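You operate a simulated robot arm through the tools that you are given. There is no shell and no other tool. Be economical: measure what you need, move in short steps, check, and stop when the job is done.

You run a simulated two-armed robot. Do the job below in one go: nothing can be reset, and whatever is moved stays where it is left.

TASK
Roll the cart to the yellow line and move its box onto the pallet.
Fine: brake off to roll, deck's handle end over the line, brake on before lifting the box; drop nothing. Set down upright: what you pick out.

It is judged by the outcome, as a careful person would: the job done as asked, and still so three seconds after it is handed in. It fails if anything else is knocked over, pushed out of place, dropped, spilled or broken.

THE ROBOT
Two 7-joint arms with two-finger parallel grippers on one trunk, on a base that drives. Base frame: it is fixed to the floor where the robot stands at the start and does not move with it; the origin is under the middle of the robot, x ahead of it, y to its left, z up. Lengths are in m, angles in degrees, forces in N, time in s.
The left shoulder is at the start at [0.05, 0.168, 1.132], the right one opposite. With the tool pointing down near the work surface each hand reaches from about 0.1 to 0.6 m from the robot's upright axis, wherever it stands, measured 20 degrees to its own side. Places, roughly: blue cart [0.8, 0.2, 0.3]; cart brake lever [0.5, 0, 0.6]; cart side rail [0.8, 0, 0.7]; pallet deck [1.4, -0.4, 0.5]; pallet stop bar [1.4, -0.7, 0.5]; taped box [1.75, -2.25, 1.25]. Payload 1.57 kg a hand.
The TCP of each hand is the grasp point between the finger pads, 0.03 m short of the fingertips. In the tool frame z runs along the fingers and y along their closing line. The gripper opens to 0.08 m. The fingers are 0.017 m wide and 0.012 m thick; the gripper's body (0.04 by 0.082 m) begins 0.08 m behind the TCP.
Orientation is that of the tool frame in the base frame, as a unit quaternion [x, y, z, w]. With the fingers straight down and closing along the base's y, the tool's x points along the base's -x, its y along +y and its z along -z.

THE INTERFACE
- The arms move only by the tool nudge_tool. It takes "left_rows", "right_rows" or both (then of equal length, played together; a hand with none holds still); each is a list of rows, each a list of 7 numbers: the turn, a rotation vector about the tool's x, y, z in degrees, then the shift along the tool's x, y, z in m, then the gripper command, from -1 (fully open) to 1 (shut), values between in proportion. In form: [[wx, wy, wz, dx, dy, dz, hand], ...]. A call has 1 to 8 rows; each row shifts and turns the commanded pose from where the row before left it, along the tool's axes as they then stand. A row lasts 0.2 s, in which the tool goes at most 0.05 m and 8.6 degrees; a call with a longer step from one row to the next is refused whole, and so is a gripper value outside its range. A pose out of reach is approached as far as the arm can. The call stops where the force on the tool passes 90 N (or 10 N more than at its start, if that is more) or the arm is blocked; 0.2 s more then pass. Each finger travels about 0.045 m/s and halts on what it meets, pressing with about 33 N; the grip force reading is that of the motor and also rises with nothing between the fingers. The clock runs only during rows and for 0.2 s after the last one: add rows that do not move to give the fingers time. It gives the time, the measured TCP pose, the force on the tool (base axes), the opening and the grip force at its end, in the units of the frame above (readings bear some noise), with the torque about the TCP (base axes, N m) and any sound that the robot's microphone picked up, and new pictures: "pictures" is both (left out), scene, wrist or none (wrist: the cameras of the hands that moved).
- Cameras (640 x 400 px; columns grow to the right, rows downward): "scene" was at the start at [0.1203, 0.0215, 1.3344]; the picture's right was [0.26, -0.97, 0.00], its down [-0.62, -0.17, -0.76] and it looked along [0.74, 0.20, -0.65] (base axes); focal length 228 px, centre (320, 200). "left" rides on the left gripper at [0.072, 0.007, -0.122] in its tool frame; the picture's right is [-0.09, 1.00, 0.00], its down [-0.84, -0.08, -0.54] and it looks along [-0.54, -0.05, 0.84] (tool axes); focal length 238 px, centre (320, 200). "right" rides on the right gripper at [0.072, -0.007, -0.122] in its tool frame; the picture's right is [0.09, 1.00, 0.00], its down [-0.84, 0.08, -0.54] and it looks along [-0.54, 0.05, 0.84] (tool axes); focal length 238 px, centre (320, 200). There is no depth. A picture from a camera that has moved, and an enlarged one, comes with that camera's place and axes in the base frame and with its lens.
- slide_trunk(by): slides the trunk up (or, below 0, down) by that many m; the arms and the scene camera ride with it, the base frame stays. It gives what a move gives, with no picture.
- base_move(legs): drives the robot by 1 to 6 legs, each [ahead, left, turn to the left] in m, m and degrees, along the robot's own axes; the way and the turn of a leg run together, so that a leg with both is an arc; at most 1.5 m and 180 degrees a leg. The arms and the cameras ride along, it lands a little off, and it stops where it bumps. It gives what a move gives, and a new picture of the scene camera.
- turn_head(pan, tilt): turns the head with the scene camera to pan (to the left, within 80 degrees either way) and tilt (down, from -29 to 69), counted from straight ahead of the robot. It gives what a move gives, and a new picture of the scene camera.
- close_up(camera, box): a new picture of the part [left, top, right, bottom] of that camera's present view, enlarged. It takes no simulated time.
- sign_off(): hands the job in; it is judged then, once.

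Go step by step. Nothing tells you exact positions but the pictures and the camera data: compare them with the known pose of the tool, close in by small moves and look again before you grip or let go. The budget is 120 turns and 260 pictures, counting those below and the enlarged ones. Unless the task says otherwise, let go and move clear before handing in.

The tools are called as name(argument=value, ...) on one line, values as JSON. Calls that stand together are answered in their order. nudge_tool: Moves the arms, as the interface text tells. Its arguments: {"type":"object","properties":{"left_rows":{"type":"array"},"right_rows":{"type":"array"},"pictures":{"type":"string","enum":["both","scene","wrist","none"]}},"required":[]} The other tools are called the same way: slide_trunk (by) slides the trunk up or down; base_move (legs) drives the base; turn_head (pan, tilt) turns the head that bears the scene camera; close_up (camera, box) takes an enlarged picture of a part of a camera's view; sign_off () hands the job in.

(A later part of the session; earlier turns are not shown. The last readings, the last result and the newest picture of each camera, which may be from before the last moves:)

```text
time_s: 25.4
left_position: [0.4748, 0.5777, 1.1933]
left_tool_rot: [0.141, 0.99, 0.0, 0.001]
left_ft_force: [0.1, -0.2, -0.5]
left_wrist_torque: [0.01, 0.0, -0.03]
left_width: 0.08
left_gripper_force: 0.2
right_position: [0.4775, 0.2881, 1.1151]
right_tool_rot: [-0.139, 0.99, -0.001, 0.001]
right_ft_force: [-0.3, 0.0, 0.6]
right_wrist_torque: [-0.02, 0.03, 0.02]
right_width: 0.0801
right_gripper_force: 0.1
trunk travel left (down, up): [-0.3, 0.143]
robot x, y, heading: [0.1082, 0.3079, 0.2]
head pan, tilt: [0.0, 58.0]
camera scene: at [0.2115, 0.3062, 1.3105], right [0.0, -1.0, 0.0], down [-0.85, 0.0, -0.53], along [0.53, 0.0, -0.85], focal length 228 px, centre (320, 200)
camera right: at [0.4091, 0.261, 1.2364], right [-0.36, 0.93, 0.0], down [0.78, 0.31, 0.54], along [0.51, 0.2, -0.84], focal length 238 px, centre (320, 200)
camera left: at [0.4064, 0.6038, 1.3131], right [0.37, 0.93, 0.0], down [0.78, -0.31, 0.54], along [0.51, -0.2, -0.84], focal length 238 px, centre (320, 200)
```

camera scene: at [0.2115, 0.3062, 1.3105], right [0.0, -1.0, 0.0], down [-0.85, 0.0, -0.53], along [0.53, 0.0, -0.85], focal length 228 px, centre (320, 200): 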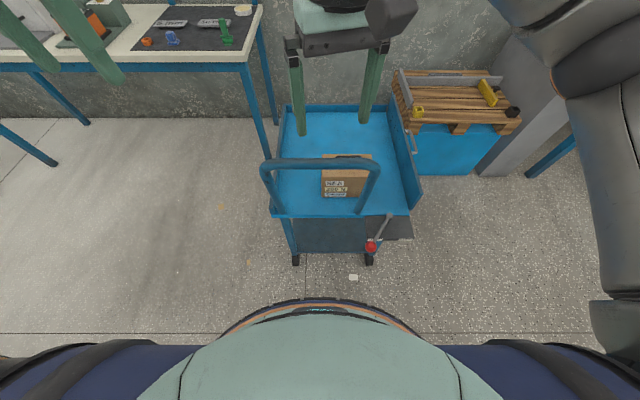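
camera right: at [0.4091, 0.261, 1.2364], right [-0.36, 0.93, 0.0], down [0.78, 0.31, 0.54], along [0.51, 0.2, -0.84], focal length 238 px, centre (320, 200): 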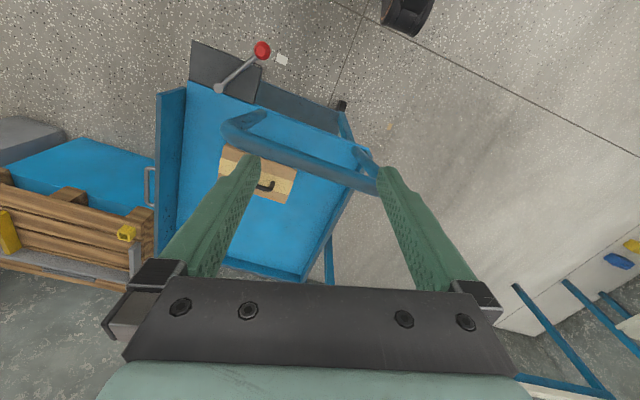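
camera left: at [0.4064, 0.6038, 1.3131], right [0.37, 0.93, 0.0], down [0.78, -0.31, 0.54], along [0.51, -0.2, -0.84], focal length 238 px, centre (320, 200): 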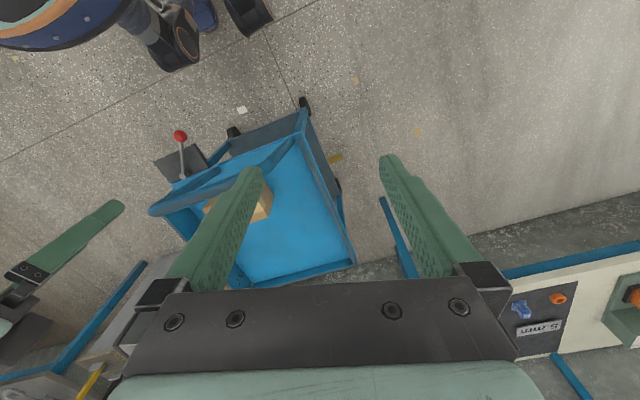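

The left camera shows the line's other end at (0.961, 0.483), so it runs along y at x≈0.96, centred under the cart. Next I turn both hands by 90° so their fingers close fore-and-aft on the handle bar.

nudge_tool(left_rows=[[0, 0, 8.2, 0, 0, 0, -1], [0, 0, 8.2, 0, 0, 0, -1], [0, 0, 8.2, 0, 0, 0, -1], [0, 0, 8.2, 0, 0, 0, -1], [0, 0, 8.2, 0, 0, 0, -1], [0, 0, 8.2, 0, 0, 0, -1], [0, 0, 8.2, 0, 0, 0, -1], [0, 0, 8.2, 0, 0, 0, -1]], right_rows=[[0, 0, -8.2, 0, 0, 0, -1], [0, 0, -8.2, 0, 0, 0, -1], [0, 0, -8.2, 0, 0, 0, -1], [0, 0, -8.2, 0, 0, 0, -1], [0, 0, -8.2, 0, 0, 0, -1], [0, 0, -8.2, 0, 0, 0, -1], [0, 0, -8.2, 0, 0, 0, -1], [0, 0, -8.2, 0, 0, 0, -1]], pictures="none")

nudge_tool(left_rows=[[0, 0, 8.4, 0, 0, 0, -1], [0, 0, 0, 0, 0, 0, -1]], right_rows=[[0, 0, -8.4, 0, 0, 0, -1], [0, 0, 0, 0, 0, 0, -1]])

```text
time_s: 27.2
left_position: [0.4733, 0.5773, 1.1914]
left_tool_rot: [0.655, 0.756, 0.0, -0.001]
left_ft_force: [0.5, 0.1, 0.7]
left_wrist_torque: [0.0, -0.01, -0.01]
left_width: 0.0798
left_gripper_force: 0.1
right_position: [0.4632, 0.2901, 1.1132]
right_tool_rot: [-0.654, 0.757, -0.002, 0.001]
right_ft_force: [-0.2, -0.1, -0.3]
right_wrist_torque: [-0.01, 0.0, 0.04]
right_width: 0.0801
right_gripper_force: 0.1
right hand out of reach, approached as far as the arm can: row 8
trunk travel left (down, up): [-0.3, 0.143]
robot x, y, heading: [0.1007, 0.3075, -0.1]
head pan, tilt: [0.0, 58.0]
```

```text
time_s: 27.8
left_position: [0.4736, 0.5782, 1.1922]
left_tool_rot: [0.708, 0.706, 0.0, 0.0]
left_ft_force: [-0.3, 0.8, 0.3]
left_wrist_torque: [0.03, -0.02, -0.02]
left_width: 0.0803
left_gripper_force: 0.1
right_position: [0.4277, 0.2955, 1.1048]
right_tool_rot: [-0.706, 0.708, -0.001, 0.001]
right_ft_force: [0.1, -0.6, -0.4]
right_wrist_torque: [0.0, -0.04, -0.01]
right_width: 0.08
right_gripper_force: 0.0
right hand out of reach, approached as far as the arm can: row 1
trunk travel left (down, up): [-0.3, 0.143]
robot x, y, heading: [0.1043, 0.3066, 0.2]
head pan, tilt: [0.0, 58.0]
camera scene: at [0.2117, 0.306, 1.3105], right [0.0, -1.0, 0.0], down [-0.85, 0.0, -0.53], along [0.53, 0.0, -0.85], focal length 228 px, centre (320, 200)
camera right: at [0.4335, 0.2226, 1.2267], right [-1.0, -0.09, 0.0], down [-0.08, 0.84, 0.54], along [-0.05, 0.54, -0.84], focal length 238 px, centre (320, 200)
camera left: at [0.4802, 0.6489, 1.3132], right [1.0, -0.1, 0.0], down [-0.08, -0.84, 0.54], along [-0.05, -0.54, -0.84], focal length 238 px, centre (320, 200)
```

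scene: 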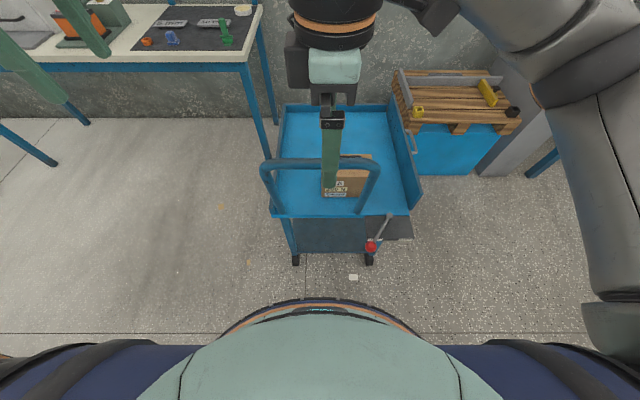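
right: 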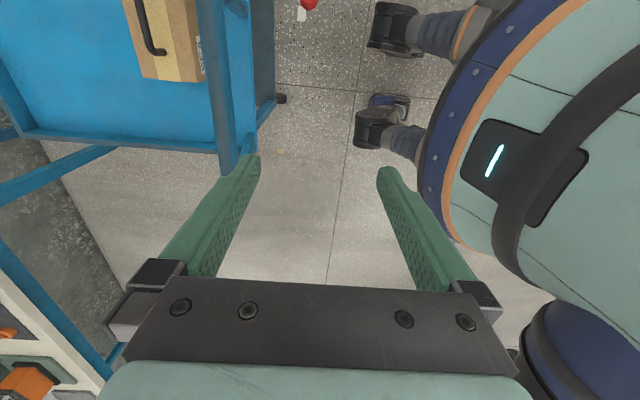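
left: 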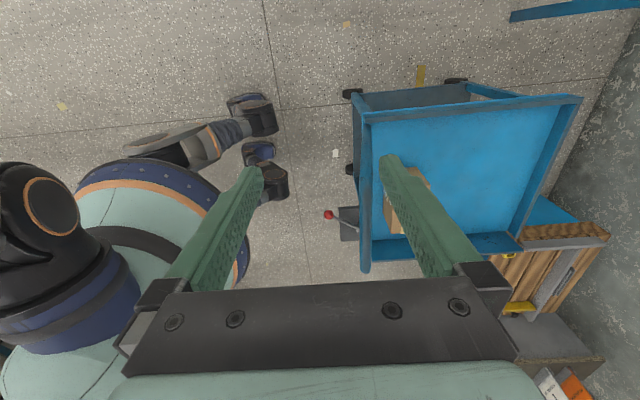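

Both hands are turned. I'll bring them over the bar, left at y≈0.40 and right at y≈0.24, staying above it at z≈1.0.

nudge_tool(left_rows=[[0, 0, 0, -0.0297, 0.0155, 0.0317, -1], [0, 0, 0, -0.0297, 0.0155, 0.0317, -1], [0, 0, 0, -0.0297, 0.0155, 0.0317, -1], [0, 0, 0, -0.0297, 0.0155, 0.0317, -1], [0, 0, 0, -0.0297, 0.0155, 0.0317, -1], [0, 0, 0, -0.0297, 0.0155, 0.0317, -1], [0, 0, 0, 0, 0, 0, -1]], right_rows=[[0, 0, 0, 0.0083, -0.015, 0.019, -1], [0, 0, 0, 0.0083, -0.015, 0.019, -1], [0, 0, 0, 0.0083, -0.015, 0.019, -1], [0, 0, 0, 0.0083, -0.015, 0.019, -1], [0, 0, 0, 0.0083, -0.015, 0.019, -1], [0, 0, 0, 0.0083, -0.015, 0.019, -1], [0, 0, 0, 0, 0, 0, -1]])

```text
time_s: 29.4
left_position: [0.5409, 0.4401, 1.0018]
left_tool_rot: [0.708, 0.707, 0.0, 0.001]
left_ft_force: [0.2, -0.2, 0.3]
left_wrist_torque: [0.03, 0.01, 0.02]
left_width: 0.0799
left_gripper_force: 0.0
left hand out of reach, approached as far as the arm can: row 5, 6
right_position: [0.4296, 0.2686, 1.0492]
right_tool_rot: [-0.706, 0.708, -0.001, 0.001]
right_ft_force: [-0.5, -0.4, 0.1]
right_wrist_torque: [-0.03, 0.01, 0.01]
right_width: 0.0799
right_gripper_force: 0.1
right hand out of reach, approached as far as the arm can: row 1, 2, 3, 4, 5, 6
trunk travel left (down, up): [-0.3, 0.143]
robot x, y, heading: [0.1045, 0.306, 0.1]
head pan, tilt: [0.0, 58.0]
camera scene: at [0.2114, 0.3061, 1.3106], right [0.0, -1.0, 0.0], down [-0.85, 0.0, -0.53], along [0.53, 0.0, -0.85], focal length 228 px, centre (320, 200)
camera right: at [0.4347, 0.1951, 1.17], right [-1.0, -0.09, 0.0], down [-0.08, 0.84, 0.54], along [-0.05, 0.54, -0.84], focal length 238 px, centre (320, 200)
camera left: at [0.5456, 0.5119, 1.1237], right [1.0, -0.09, 0.0], down [-0.08, -0.84, 0.54], along [-0.05, -0.54, -0.84], focal length 238 px, centre (320, 200)
```

scene: 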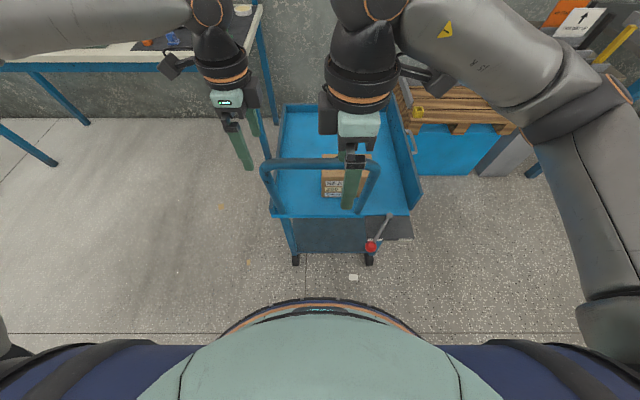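
right: 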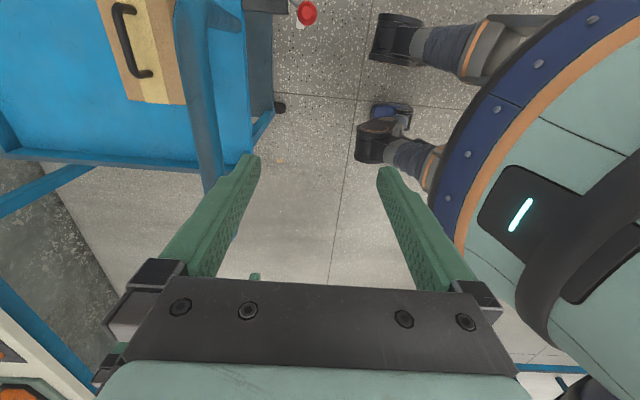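
left: 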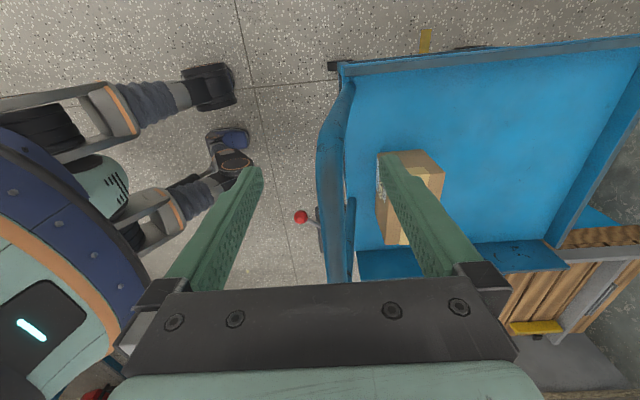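

Both hands hit their reach limit with the tools vertical. I'll pitch the tools forward 40° so the wrists sit further back while the fingers still close across the bar.

nudge_tool(left_rows=[[-8, 0, 0, 0, 0, 0, -1], [-8, 0, 0, 0, 0, 0, -1], [-8, 0, 0, 0, 0, 0, -1], [-8, 0, 0, 0, 0, 0, -1], [-8, 0, 0, 0, 0, 0, -1], [0, 0, 0, 0, 0, 0, -1], [0, 0, 0, 0, 0, 0, -1]], right_rows=[[8, 0, 0, 0, 0, 0, -1], [8, 0, 0, 0, 0, 0, -1], [8, 0, 0, 0, 0, 0, -1], [8, 0, 0, 0, 0, 0, -1], [8, 0, 0, 0, 0, 0, -1], [0, 0, 0, 0, 0, 0, -1], [0, 0, 0, 0, 0, 0, -1]])

```text
time_s: 31.0
left_position: [0.5402, 0.4422, 1.0033]
left_tool_rot: [0.665, 0.664, 0.242, 0.242]
left_ft_force: [-0.5, -0.6, 0.4]
left_wrist_torque: [0.03, -0.03, -0.03]
left_width: 0.0801
left_gripper_force: 0.1
right_position: [0.428, 0.2679, 1.0506]
right_tool_rot: [-0.664, 0.665, -0.243, 0.241]
right_ft_force: [-0.1, 0.1, 0.4]
right_wrist_torque: [-0.01, -0.01, 0.04]
right_width: 0.08
right_gripper_force: 0.1
trunk travel left (down, up): [-0.3, 0.143]
robot x, y, heading: [0.1007, 0.3054, 0.0]
head pan, tilt: [0.0, 58.0]
camera scene: at [0.2115, 0.3062, 1.3105], right [0.0, -1.0, 0.0], down [-0.85, 0.0, -0.53], along [0.53, 0.0, -0.85], focal length 228 px, centre (320, 200)
camera right: at [0.3537, 0.1953, 1.1469], right [-0.76, -0.09, -0.64], down [-0.41, 0.84, 0.36], along [0.5, 0.54, -0.67], focal length 238 px, centre (320, 200)
camera left: at [0.4664, 0.5143, 1.1004], right [0.76, -0.09, 0.64], down [-0.41, -0.84, 0.36], along [0.5, -0.54, -0.68], focal length 238 px, centre (320, 200)
```

scene: 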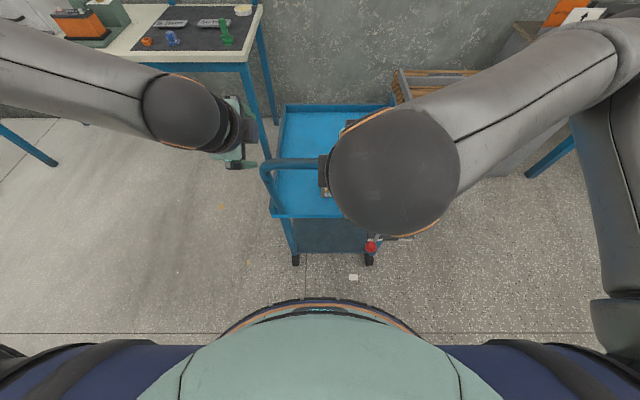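
right: 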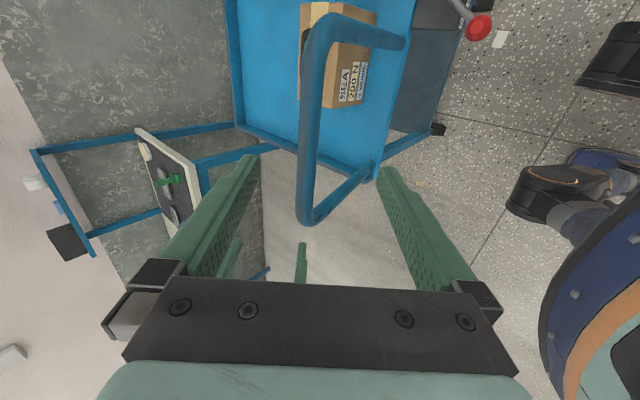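
left: 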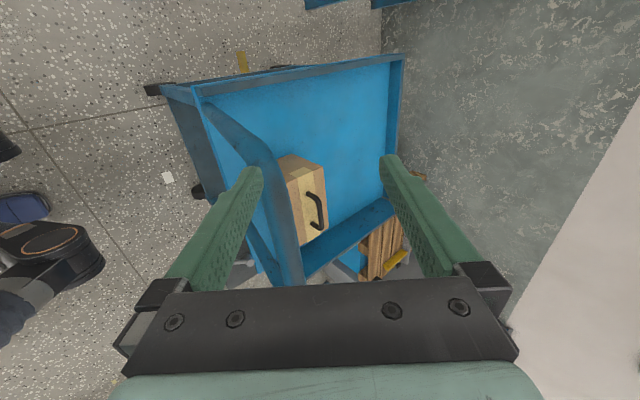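

Measured and commanded poses agree again. I need a better fix on the bar before gripping, so I'll take zooms.

close_up(camera="left", box=[180, 80, 340, 290])

close_up(camera="right", box=[260, 0, 420, 240])

close_up(camera="scene", box=[250, 140, 410, 260])

```text
1.90 times, centred on (260, 185) of left
camera zoom: at [0.4664, 0.5143, 1.1004], right [0.76, -0.09, 0.64], down [-0.41, -0.84, 0.36], along [0.5, -0.54, -0.68], focal length 454 px, centre (434, 229)
```

zoom: 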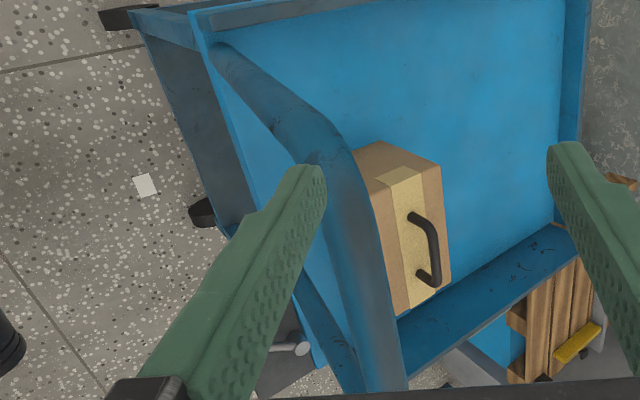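

```text
1.67 times, centred on (340, 120) of right
camera zoom: at [0.3537, 0.1953, 1.1469], right [-0.76, -0.09, -0.64], down [-0.41, 0.84, 0.36], along [0.5, 0.54, -0.67], focal length 397 px, centre (287, 333)
```

zoom: 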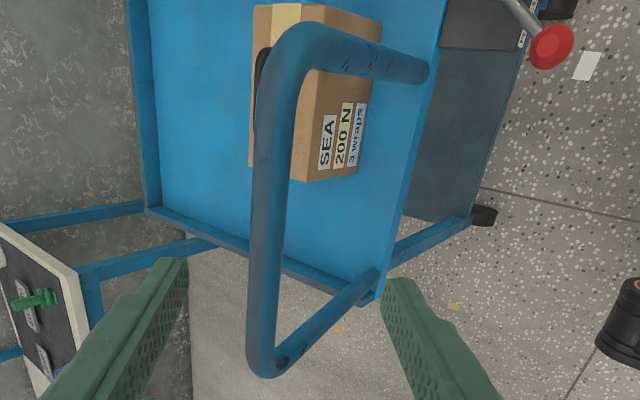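

```text
3.33 times, centred on (330, 200) of scene
camera zoom: at [0.2115, 0.3062, 1.3105], right [0.0, -1.0, 0.0], down [-0.85, 0.0, -0.53], along [0.53, 0.0, -0.85], focal length 758 px, centre (287, 200)
```

zoom: 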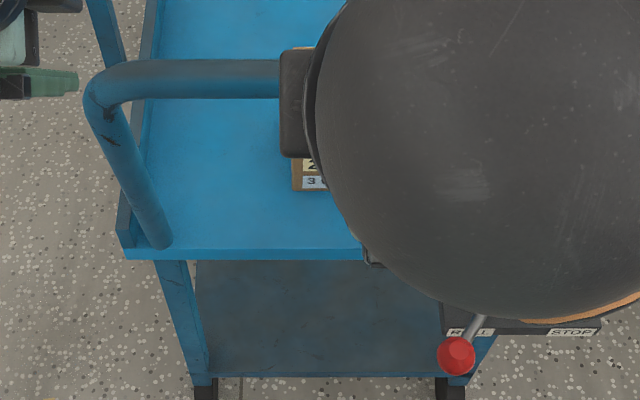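

The bar fix is now about (0.566, y, 0.90) with a 28 mm diameter. I'll move to a pre-grip 0.1 m back along the fingers and look.

nudge_tool(left_rows=[[0, 0, 0, -0.02, -0.0155, -0.0015, -1], [0, 0, 0, -0.02, -0.0155, -0.0015, -1], [0, 0, 0, -0.022, -0.0155, -0.0015, -1], [0, 0, 0, 0, 0, 0, -1]], right_rows=[[0, 0, 0, 0.0093, -0.0031, 0.0347, -1], [0, 0, 0, 0.0093, -0.0031, 0.0347, -1], [0, 0, 0, 0.0093, -0.0031, 0.0347, -1], [0, 0, 0, 0, 0, 0, -1]])

```text
time_s: 32.0
left_position: [0.5058, 0.4116, 0.9874]
left_tool_rot: [0.664, 0.664, 0.242, 0.242]
left_ft_force: [-0.4, 0.5, 0.1]
left_wrist_torque: [-0.01, -0.01, 0.0]
left_width: 0.0799
left_gripper_force: 0.1
left hand out of reach, approached as far as the arm can: row 2, 3
right_position: [0.5028, 0.2382, 0.9748]
right_tool_rot: [-0.663, 0.665, -0.243, 0.242]
right_ft_force: [0.6, -0.6, 0.7]
right_wrist_torque: [0.03, 0.0, 0.0]
right_width: 0.0801
right_gripper_force: 0.2
trunk travel left (down, up): [-0.3, 0.143]
robot x, y, heading: [0.1062, 0.3088, 0.1]
head pan, tilt: [0.0, 58.0]
camera scene: at [0.2114, 0.3062, 1.3106], right [0.0, -1.0, 0.0], down [-0.85, 0.0, -0.53], along [0.53, 0.0, -0.85], focal length 228 px, centre (320, 200)
camera right: at [0.4291, 0.1659, 1.0722], right [-0.76, -0.09, -0.64], down [-0.41, 0.84, 0.36], along [0.5, 0.54, -0.68], focal length 238 px, centre (320, 200)
camera left: at [0.4324, 0.4832, 1.0833], right [0.76, -0.09, 0.64], down [-0.41, -0.84, 0.37], along [0.5, -0.54, -0.68], focal length 238 px, centre (320, 200)
```

scene: 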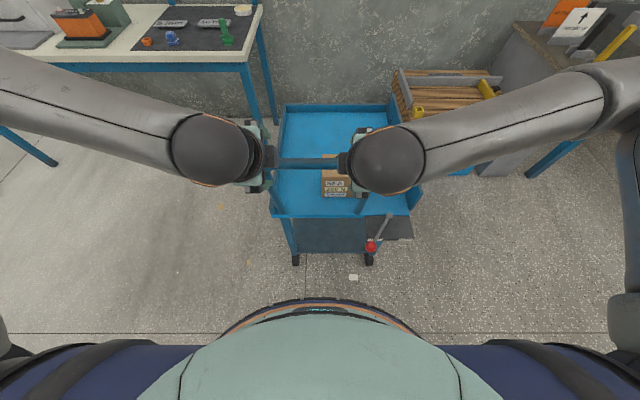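
right: 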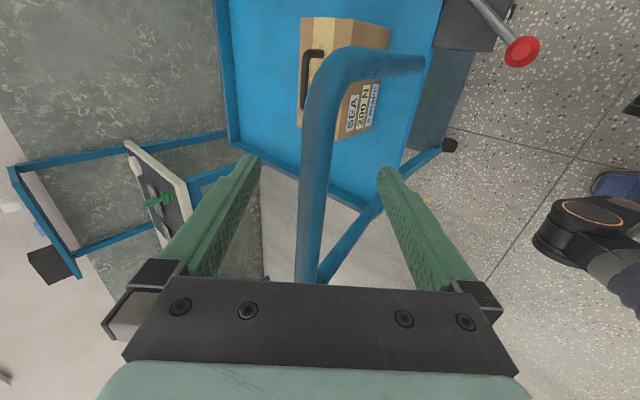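
left: 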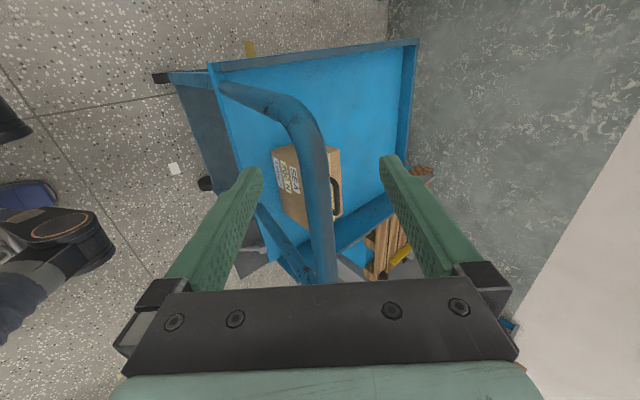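

The bar lies between the fingers of both hands, with the left a bit close to the handle's bend. I'll shift the base 2.5 cm right, then advance both hands onto the bar.

base_move(legs=[[0, -0.025, 0]])

nudge_tool(left_rows=[[0, 0, 0, 0, -0.004, 0.035, -1], [0, 0, 0, 0, -0.004, 0.035, -1], [0, 0, 0, 0, -0.003, 0.032, -1], [0, 0, 0, 0, 0, 0, -1]], right_rows=[[0, 0, 0, -0.006, -0.001, 0.033, -1], [0, 0, 0, -0.006, -0.001, 0.033, -1], [0, 0, 0, -0.006, -0.001, 0.032, -1], [0, 0, 0, 0, 0, 0, -1]])

```text
time_s: 32.8
left_position: [0.5065, 0.3852, 0.9875]
left_tool_rot: [0.665, 0.664, 0.241, 0.242]
left_ft_force: [-0.1, 0.2, -0.1]
left_wrist_torque: [-0.01, 0.0, 0.02]
left_width: 0.0799
left_gripper_force: 0.0
right_position: [0.5023, 0.2128, 0.9748]
right_tool_rot: [0.664, -0.664, 0.243, -0.243]
right_ft_force: [0.2, 0.0, -0.1]
right_wrist_torque: [0.0, -0.01, 0.0]
right_width: 0.08
right_gripper_force: 0.1
trunk travel left (down, up): [-0.3, 0.143]
robot x, y, heading: [0.1068, 0.2819, -0.3]
head pan, tilt: [0.0, 58.0]
camera scene: at [0.2115, 0.2807, 1.3105], right [0.0, -1.0, 0.0], down [-0.85, 0.0, -0.53], along [0.53, 0.0, -0.85], focal length 228 px, centre (320, 200)
```

scene: 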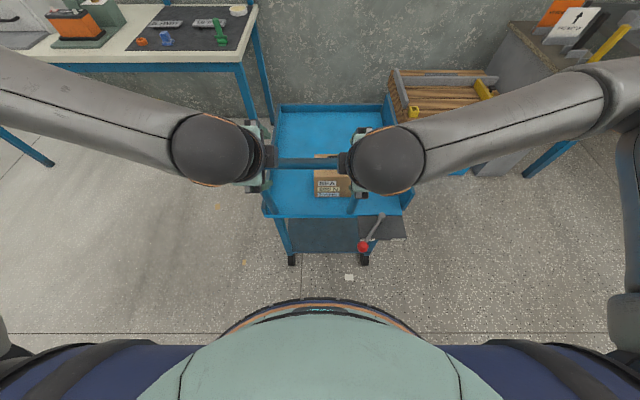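

```text
time_s: 33.8
left_position: [0.5603, 0.4176, 0.9157]
left_tool_rot: [0.665, 0.664, 0.24, 0.244]
left_ft_force: [-1.2, -3.1, -0.2]
left_wrist_torque: [-0.2, 0.07, 0.06]
left_width: 0.08
left_gripper_force: 0.1
left hand out of reach, approached as far as the arm can: row 1, 2, 3
right_position: [0.5689, 0.2289, 0.9019]
right_tool_rot: [-0.663, 0.665, -0.244, 0.243]
right_ft_force: [-0.4, 0.8, -0.1]
right_wrist_torque: [-0.01, 0.02, 0.01]
right_width: 0.0801
right_gripper_force: 0.1
trunk travel left (down, up): [-0.3, 0.143]
robot x, y, heading: [0.1048, 0.2827, -0.1]
head pan, tilt: [0.0, 58.0]
camera scene: at [0.2113, 0.2813, 1.3106], right [0.0, -1.0, 0.0], down [-0.85, 0.0, -0.53], along [0.53, 0.0, -0.85], focal length 228 px, centre (320, 200)
camera right: at [0.4944, 0.1568, 0.9992], right [-0.76, -0.09, -0.64], down [-0.41, 0.84, 0.36], along [0.5, 0.54, -0.68], focal length 238 px, centre (320, 200)
camera left: at [0.4872, 0.4899, 1.0126], right [0.76, -0.09, 0.64], down [-0.41, -0.83, 0.37], along [0.5, -0.54, -0.67], focal length 238 px, centre (320, 200)
```

scene: 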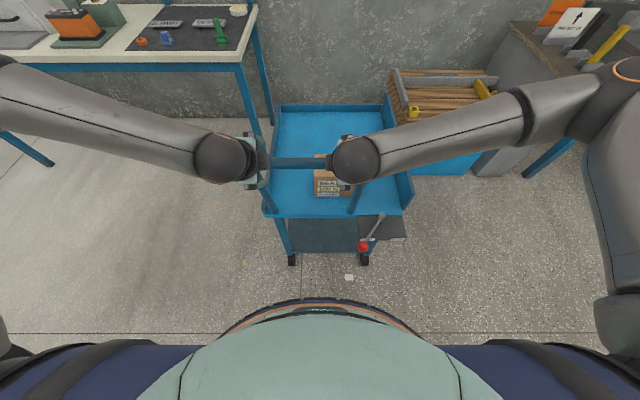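
right: 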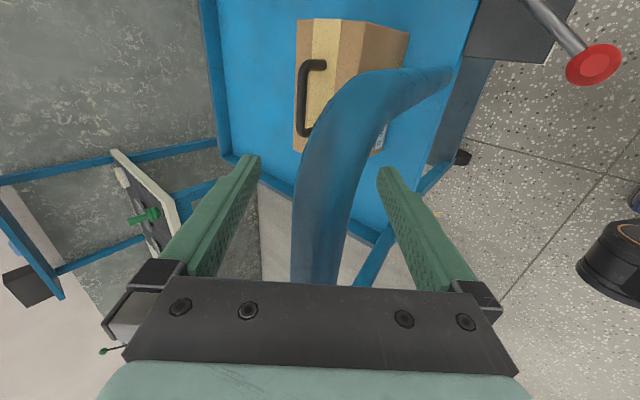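
left: 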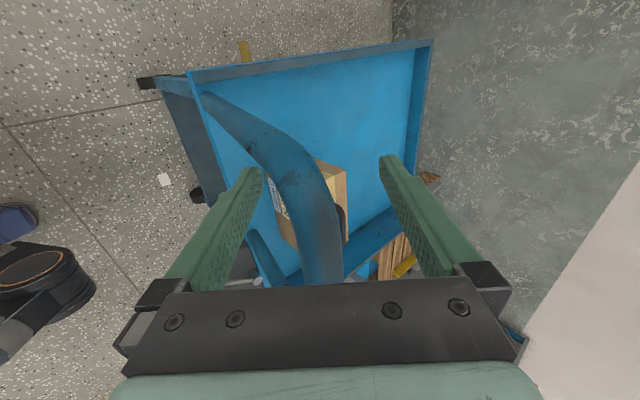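

The right hand straddles the bar at y≈0.23, almost on the cart's centreline (deck y≈0 to 0.49). The left can't reach inwards enough, so I'll back it off and close only the right hand.

nudge_tool(left_rows=[[0, 0, 0, 0.01, 0, -0.04, -1], [0, 0, 0, 0.02, 0, -0.04, -1], [0, 0, 0, 0.04, 0, -0.02, -1], [0, 0, 0, 0.04, 0, -0.02, -1], [0, 0, 0, 0.04, 0, 0, -1]], right_rows=[[0, 0, 0, 0, 0, 0, 1], [0, 0, 0, 0, 0, 0, 1], [0, 0, 0, 0, 0, 0, 1], [0, 0, 0, 0, 0, 0, 1], [0, 0, 0, 0, 0, 0, 1]])

```text
time_s: 35.0
left_position: [0.5026, 0.5688, 1.0127]
left_tool_rot: [0.665, 0.664, 0.241, 0.243]
left_ft_force: [-0.3, -0.8, -0.7]
left_wrist_torque: [-0.03, 0.0, 0.03]
left_width: 0.08
left_gripper_force: 0.0
left hand out of reach, approached as far as the arm can: row 3, 4
right_position: [0.5689, 0.23, 0.9027]
right_tool_rot: [-0.664, 0.665, -0.244, 0.241]
right_ft_force: [-1.2, 1.2, 2.6]
right_wrist_torque: [-0.74, -0.11, -0.54]
right_width: 0.0259
right_gripper_force: 30.1
trunk travel left (down, up): [-0.3, 0.143]
robot x, y, heading: [0.1041, 0.2831, -0.2]
head pan, tilt: [0.0, 58.0]
camera scene: at [0.2113, 0.2818, 1.3106], right [0.0, -1.0, 0.0], down [-0.85, 0.0, -0.53], along [0.53, 0.0, -0.85], focal length 228 px, centre (320, 200)
camera right: at [0.4942, 0.1571, 0.9998], right [-0.76, -0.09, -0.64], down [-0.41, 0.84, 0.36], along [0.5, 0.54, -0.68], focal length 238 px, centre (320, 200)
camera left: at [0.4294, 0.6424, 1.1095], right [0.76, -0.09, 0.64], down [-0.41, -0.83, 0.37], along [0.5, -0.54, -0.67], focal length 238 px, centre (320, 200)
```

scene: 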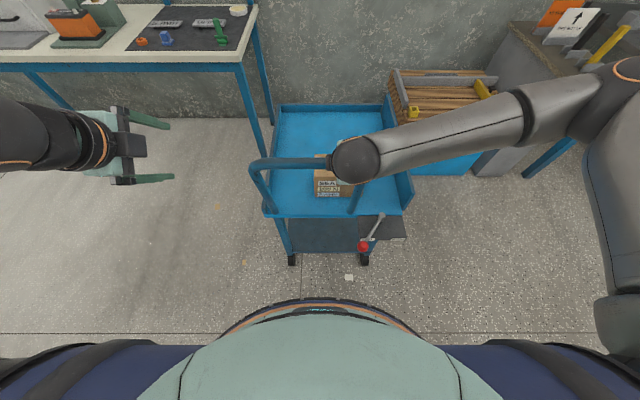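
right: 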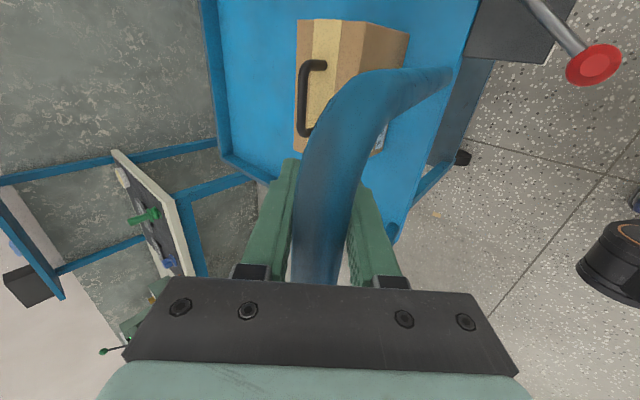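
left: 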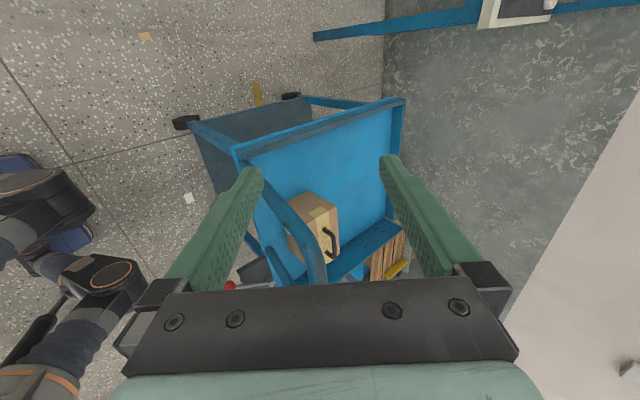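

The bar is gripped (26 mm). I'll drive ahead 0.2 m first and check that the cart tracks straight.

base_move(legs=[[0.2, 0, 0]])

close_up(camera="left", box=[120, 0, 440, 300])

```text
time_s: 36.6
left_position: [0.6942, 0.5708, 1.0132]
left_tool_rot: [0.665, 0.664, 0.242, 0.242]
left_ft_force: [-0.1, 0.2, -1.0]
left_wrist_torque: [0.02, -0.01, 0.0]
left_width: 0.0801
left_gripper_force: 0.1
right_position: [0.7593, 0.2297, 0.9029]
right_tool_rot: [-0.664, 0.665, -0.242, 0.243]
right_ft_force: [-1.4, -7.3, 7.3]
right_wrist_torque: [0.1, 0.49, 0.06]
right_width: 0.0259
right_gripper_force: 37.5
trunk travel left (down, up): [-0.3, 0.143]
robot x, y, heading: [0.2922, 0.2855, -0.1]
head pan, tilt: [0.0, 58.0]
camera scene: at [0.4025, 0.281, 1.3107], right [0.0, -1.0, 0.0], down [-0.85, 0.0, -0.53], along [0.53, 0.0, -0.85], focal length 228 px, centre (320, 200)
```

scene: 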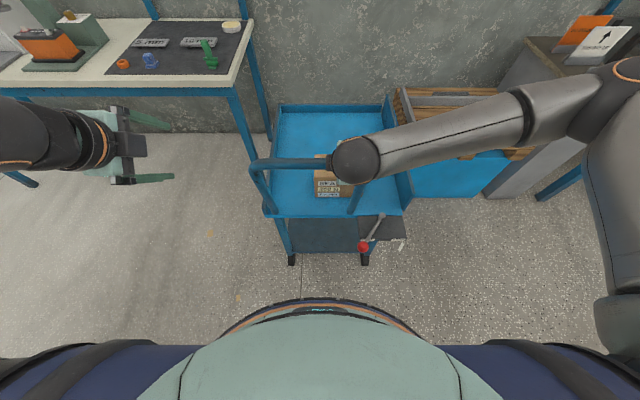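

```text
1.33 times, centred on (280, 150) of left
camera zoom: at [0.6203, 0.642, 1.1104], right [0.76, -0.09, 0.64], down [-0.41, -0.84, 0.37], along [0.5, -0.54, -0.68], focal length 318 px, centre (373, 267)
```

zoom: 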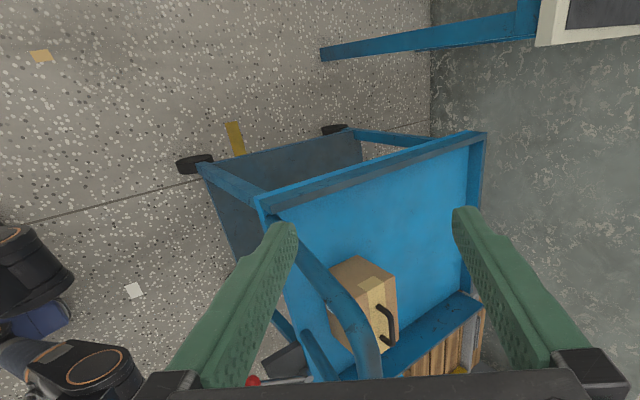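

The cart followed exactly 0.19 m, with the deck's edge now at x≈0.766. I'll drive another 0.17 m and measure against the line.

base_move(legs=[[0.17, 0, 0]])

close_up(camera="left", box=[120, 0, 440, 300])

close_up(camera="scene", box=[230, 150, 430, 290])

```text
time_s: 38.0
left_position: [0.8571, 0.5693, 1.0142]
left_tool_rot: [0.665, 0.664, 0.241, 0.242]
left_ft_force: [0.4, 0.1, -0.3]
left_wrist_torque: [-0.01, -0.03, 0.02]
left_width: 0.0799
left_gripper_force: 0.1
right_position: [0.9219, 0.229, 0.9027]
right_tool_rot: [-0.664, 0.665, -0.242, 0.241]
right_ft_force: [-1.0, -1.5, 6.3]
right_wrist_torque: [-0.07, 0.48, 0.07]
right_width: 0.0259
right_gripper_force: 37.3
trunk travel left (down, up): [-0.3, 0.143]
robot x, y, heading: [0.4592, 0.2793, 0.2]
head pan, tilt: [0.0, 58.0]
camera scene: at [0.5665, 0.2814, 1.3107], right [0.0, -1.0, 0.0], down [-0.85, 0.0, -0.53], along [0.53, 0.0, -0.85], focal length 228 px, centre (320, 200)
```

scene: 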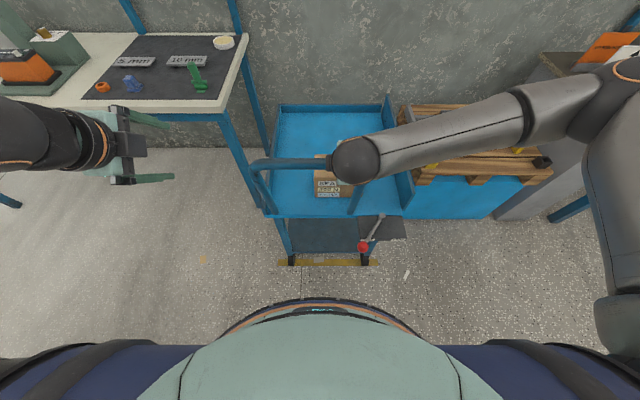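

```text
1.33 times, centred on (280, 150) of left
camera zoom: at [0.7846, 0.6421, 1.1101], right [0.76, -0.09, 0.64], down [-0.41, -0.84, 0.37], along [0.5, -0.54, -0.68], focal length 318 px, centre (373, 267)
```

zoom: 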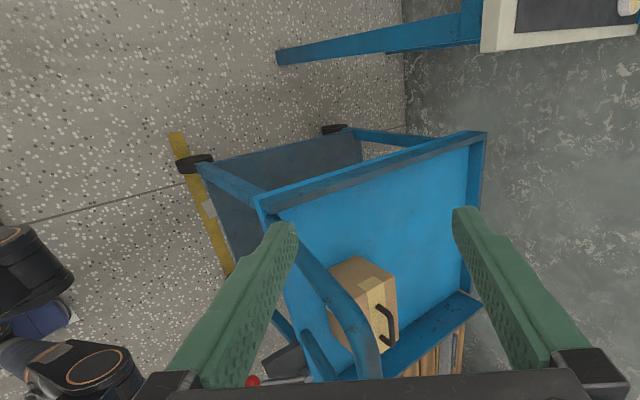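

```text
2.86 times, centred on (330, 220) of scene
camera zoom: at [0.5665, 0.2814, 1.3107], right [0.0, -1.0, 0.0], down [-0.85, 0.0, -0.53], along [0.53, 0.0, -0.85], focal length 650 px, centre (291, 143)
```

zoom: 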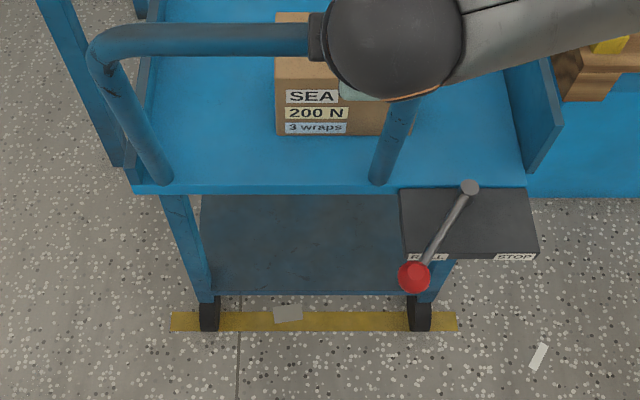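

The line spans x 0.937–0.977 and the deck's handle edge is at about 0.933, so roughly 2.5 cm more is needed.

base_move(legs=[[0.026, 0, 0]])

close_up(camera="left", box=[120, 0, 440, 300])

close_up(camera="scene", box=[230, 150, 430, 290])

```text
time_s: 38.8
left_position: [0.8837, 0.5704, 1.0132]
left_tool_rot: [0.665, 0.664, 0.242, 0.242]
left_ft_force: [-0.3, -0.1, -0.6]
left_wrist_torque: [0.02, 0.02, 0.02]
left_width: 0.0801
left_gripper_force: 0.0
right_position: [0.9482, 0.2297, 0.9023]
right_tool_rot: [-0.664, 0.665, -0.242, 0.24]
right_ft_force: [-1.1, -0.6, 5.5]
right_wrist_torque: [-0.2, 0.48, 0.02]
right_width: 0.026
right_gripper_force: 36.9
trunk travel left (down, up): [-0.3, 0.143]
robot x, y, heading: [0.4874, 0.2817, 0.0]
head pan, tilt: [0.0, 58.0]
camera scene: at [0.5919, 0.2814, 1.3108], right [0.0, -1.0, 0.0], down [-0.85, 0.0, -0.53], along [0.53, 0.0, -0.85], focal length 228 px, centre (320, 200)
```

scene: 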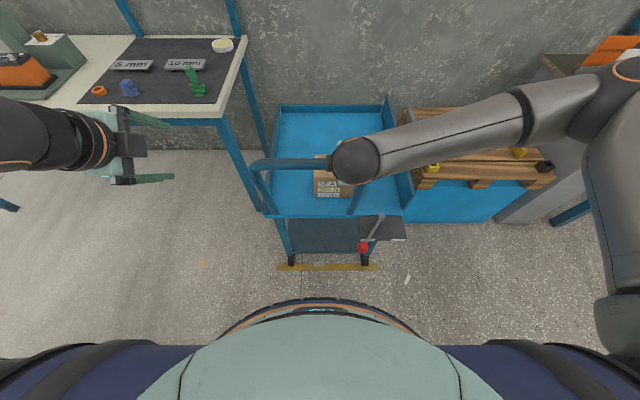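

```text
1.33 times, centred on (280, 150) of left
camera zoom: at [0.8101, 0.642, 1.1102], right [0.76, -0.09, 0.64], down [-0.41, -0.84, 0.37], along [0.5, -0.54, -0.68], focal length 318 px, centre (373, 267)
```

zoom: 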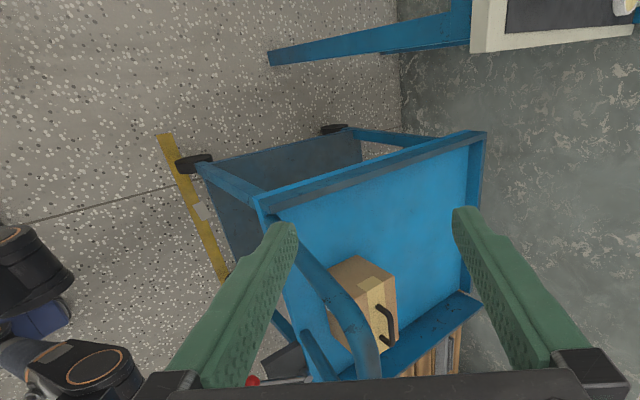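

```text
2.86 times, centred on (330, 220) of scene
camera zoom: at [0.5919, 0.2814, 1.3108], right [0.0, -1.0, 0.0], down [-0.85, 0.0, -0.53], along [0.53, 0.0, -0.85], focal length 650 px, centre (291, 143)
```

zoom: 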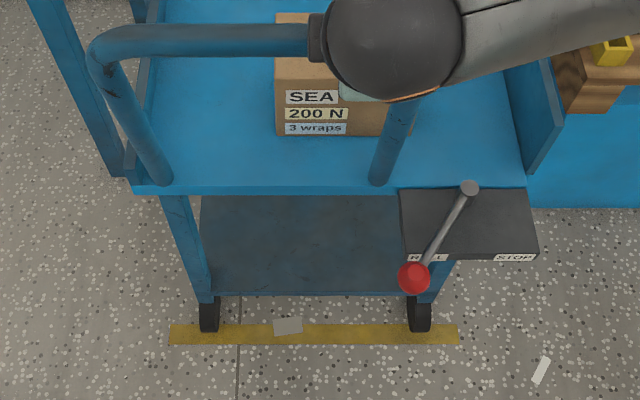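

The deck's handle edge is now over the line (x≈0.957). I'll open the right hand, back off from the bar, and close it to stage behind the knob, which is at (0.841, 0.149, 0.637) with its pivot at (0.948, 0.074).

nudge_tool(right_rows=[[0, 0, 0, 0, 0, 0, -1], [0, 0, 0, 0, 0, 0, -1], [0, 0, 0, 0, 0, 0, -1], [0, 0, 0, 0, 0, -0.035, -1], [0, 0, 0, 0, 0, -0.04, -1], [0, 0, 0, 0, 0, -0.04, -1]], pictures="none")

nudge_tool(right_rows=[[0, 0, 0, 0.0075, 0.042, 0.0124, 1], [0, 0, 0, 0.0075, 0.042, 0.0124, 1], [0, 0, 0, 0.0075, 0.042, 0.0124, 1], [0, 0, 0, 0.0075, 0.042, 0.0124, 1], [0, 0, 0, 0.0075, 0.042, 0.0124, 1], [0, 0, 0, 0.0075, 0.042, 0.0124, 1]])

close_up(camera="scene", box=[230, 150, 430, 290])

```text
time_s: 40.2
left_position: [0.8837, 0.5698, 1.0133]
left_tool_rot: [0.665, 0.664, 0.241, 0.242]
left_ft_force: [0.0, -0.6, 0.1]
left_wrist_torque: [-0.01, -0.02, 0.0]
left_width: 0.08
left_gripper_force: 0.0
right_position: [0.873, 0.2273, 0.9891]
right_tool_rot: [-0.664, 0.665, -0.242, 0.241]
right_ft_force: [-0.6, -0.2, 1.2]
right_wrist_torque: [-0.04, -0.01, 0.01]
right_width: 0.0801
right_gripper_force: 0.1
trunk travel left (down, up): [-0.3, 0.143]
robot x, y, heading: [0.4867, 0.2801, 0.2]
head pan, tilt: [0.0, 58.0]
```

```text
time_s: 41.5
left_position: [0.8836, 0.57, 1.0139]
left_tool_rot: [0.665, 0.664, 0.242, 0.242]
left_ft_force: [-0.1, -0.6, -0.1]
left_wrist_torque: [0.02, 0.02, -0.01]
left_width: 0.0799
left_gripper_force: 0.2
right_position: [0.8234, 0.2259, 0.8863]
right_tool_rot: [-0.608, 0.651, -0.276, 0.362]
right_ft_force: [-0.9, -0.1, -0.5]
right_wrist_torque: [-0.01, 0.0, -0.02]
right_width: 0.0
right_gripper_force: 18.1
trunk travel left (down, up): [-0.3, 0.143]
robot x, y, heading: [0.4858, 0.2812, 0.0]
head pan, tilt: [0.0, 58.0]
stopped in row 6 (right hand): the arm was blocked; the commanded pose is now the measured one
camera scene: at [0.5929, 0.2813, 1.3106], right [0.0, -1.0, 0.0], down [-0.85, 0.0, -0.53], along [0.53, 0.0, -0.85], focal length 228 px, centre (320, 200)
camera right: at [0.7284, 0.1449, 0.9524], right [-0.59, 0.02, -0.81], down [-0.48, 0.79, 0.37], along [0.65, 0.61, -0.46], focal length 238 px, centre (320, 200)
```

scene: 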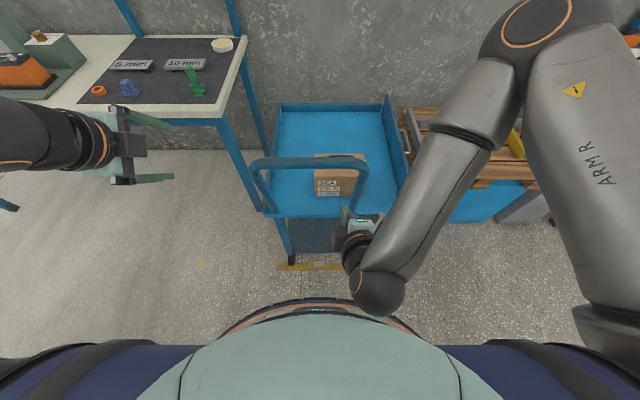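
right: 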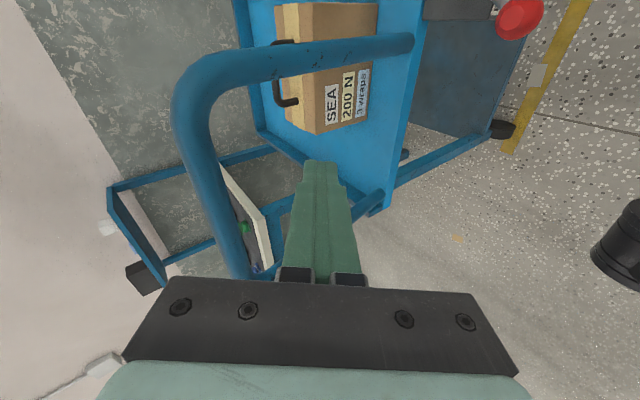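

```text
2.86 times, centred on (330, 220) of scene
camera zoom: at [0.5929, 0.2813, 1.3106], right [0.0, -1.0, 0.0], down [-0.85, 0.0, -0.53], along [0.53, 0.0, -0.85], focal length 650 px, centre (291, 143)
```

zoom: 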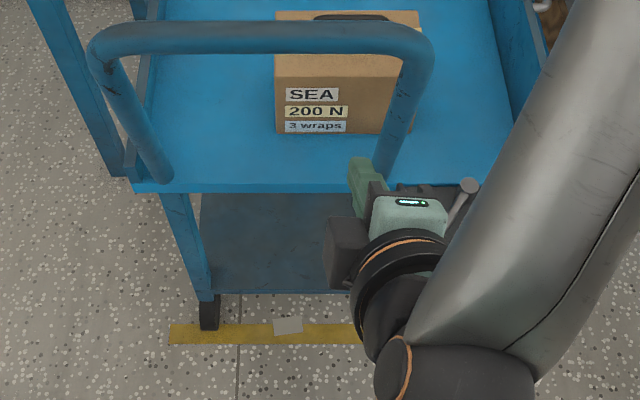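

The right arm was blocked in this yawed posture, and the cart did not move. I'll back the base off and shift right to where the knob grip worked earlier, then slerp the right hand to the old knob-gripping orientation.

base_move(legs=[[-0.1, 0, 0], [0, -0.18, 0]])

nudge_tool(right_rows=[[-1.66, 2.52, 7.53, 0, 0, 0, -1], [-1.66, 2.52, 7.53, 0, 0, 0, -1], [-1.66, 2.52, 7.53, 0, 0, 0, -1], [-1.66, 2.52, 7.53, 0, 0, 0, -1], [-1.66, 2.52, 7.53, 0, 0, 0, -1], [-1.66, 2.52, 7.53, 0, 0, 0, -1], [-1.66, 2.52, 7.53, 0, 0, 0, -1], [-1.66, 2.52, 7.53, 0, 0, 0, -1]])

```text
time_s: 43.8
left_position: [0.7856, 0.3831, 1.0134]
left_tool_rot: [0.666, 0.663, 0.241, 0.243]
left_ft_force: [-0.5, 0.0, 0.4]
left_wrist_torque: [-0.02, -0.02, 0.0]
left_width: 0.0799
left_gripper_force: 0.1
right_position: [0.724, 0.0425, 0.886]
right_tool_rot: [-0.608, 0.651, -0.275, 0.361]
right_ft_force: [-0.1, -0.2, 0.0]
right_wrist_torque: [0.0, 0.01, 0.01]
right_width: 0.0003
right_gripper_force: 21.1
trunk travel left (down, up): [-0.3, 0.143]
robot x, y, heading: [0.3854, 0.0963, -0.4]
head pan, tilt: [0.0, 58.0]
camera scene: at [0.4939, 0.0962, 1.3106], right [0.0, -1.0, 0.0], down [-0.85, 0.0, -0.53], along [0.53, 0.0, -0.85], focal length 228 px, centre (320, 200)
```

scene: 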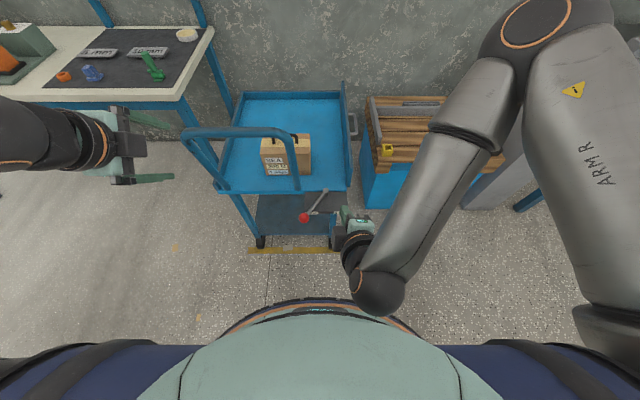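

```text
time_s: 45.6
left_position: [0.787, 0.3847, 1.0136]
left_tool_rot: [0.666, 0.663, 0.241, 0.242]
left_ft_force: [-0.4, 0.6, -0.7]
left_wrist_torque: [0.02, 0.0, 0.02]
left_width: 0.08
left_gripper_force: 0.0
right_position: [0.7246, 0.0414, 0.8841]
right_tool_rot: [-0.182, 0.943, -0.081, 0.266]
right_ft_force: [0.1, -0.6, -0.4]
right_wrist_torque: [0.0, 0.0, 0.02]
right_width: 0.0798
right_gripper_force: 0.0
trunk travel left (down, up): [-0.3, 0.143]
robot x, y, heading: [0.3871, 0.0968, -0.3]
head pan, tilt: [0.0, 58.0]
camera scene: at [0.4939, 0.0967, 1.3105], right [0.0, -1.0, 0.0], down [-0.85, 0.0, -0.53], along [0.53, 0.0, -0.85], focal length 228 px, centre (320, 200)
camera right: at [0.6038, 0.0148, 0.9553], right [-0.37, 0.88, -0.29], down [0.35, 0.43, 0.83], along [0.86, 0.21, -0.47], focal length 238 px, centre (320, 200)
```

scene: 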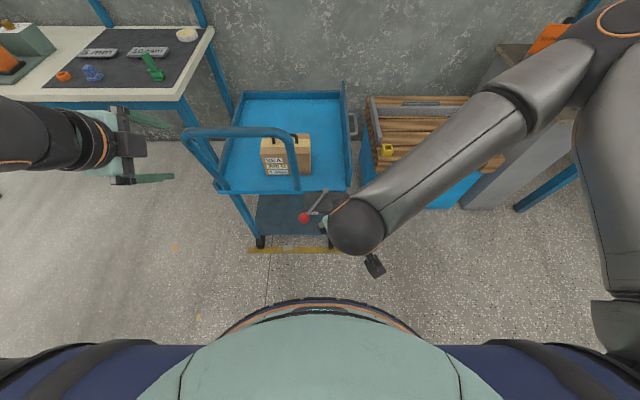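
right: 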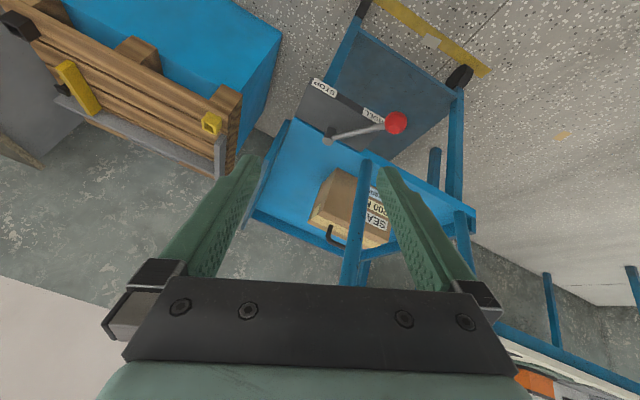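

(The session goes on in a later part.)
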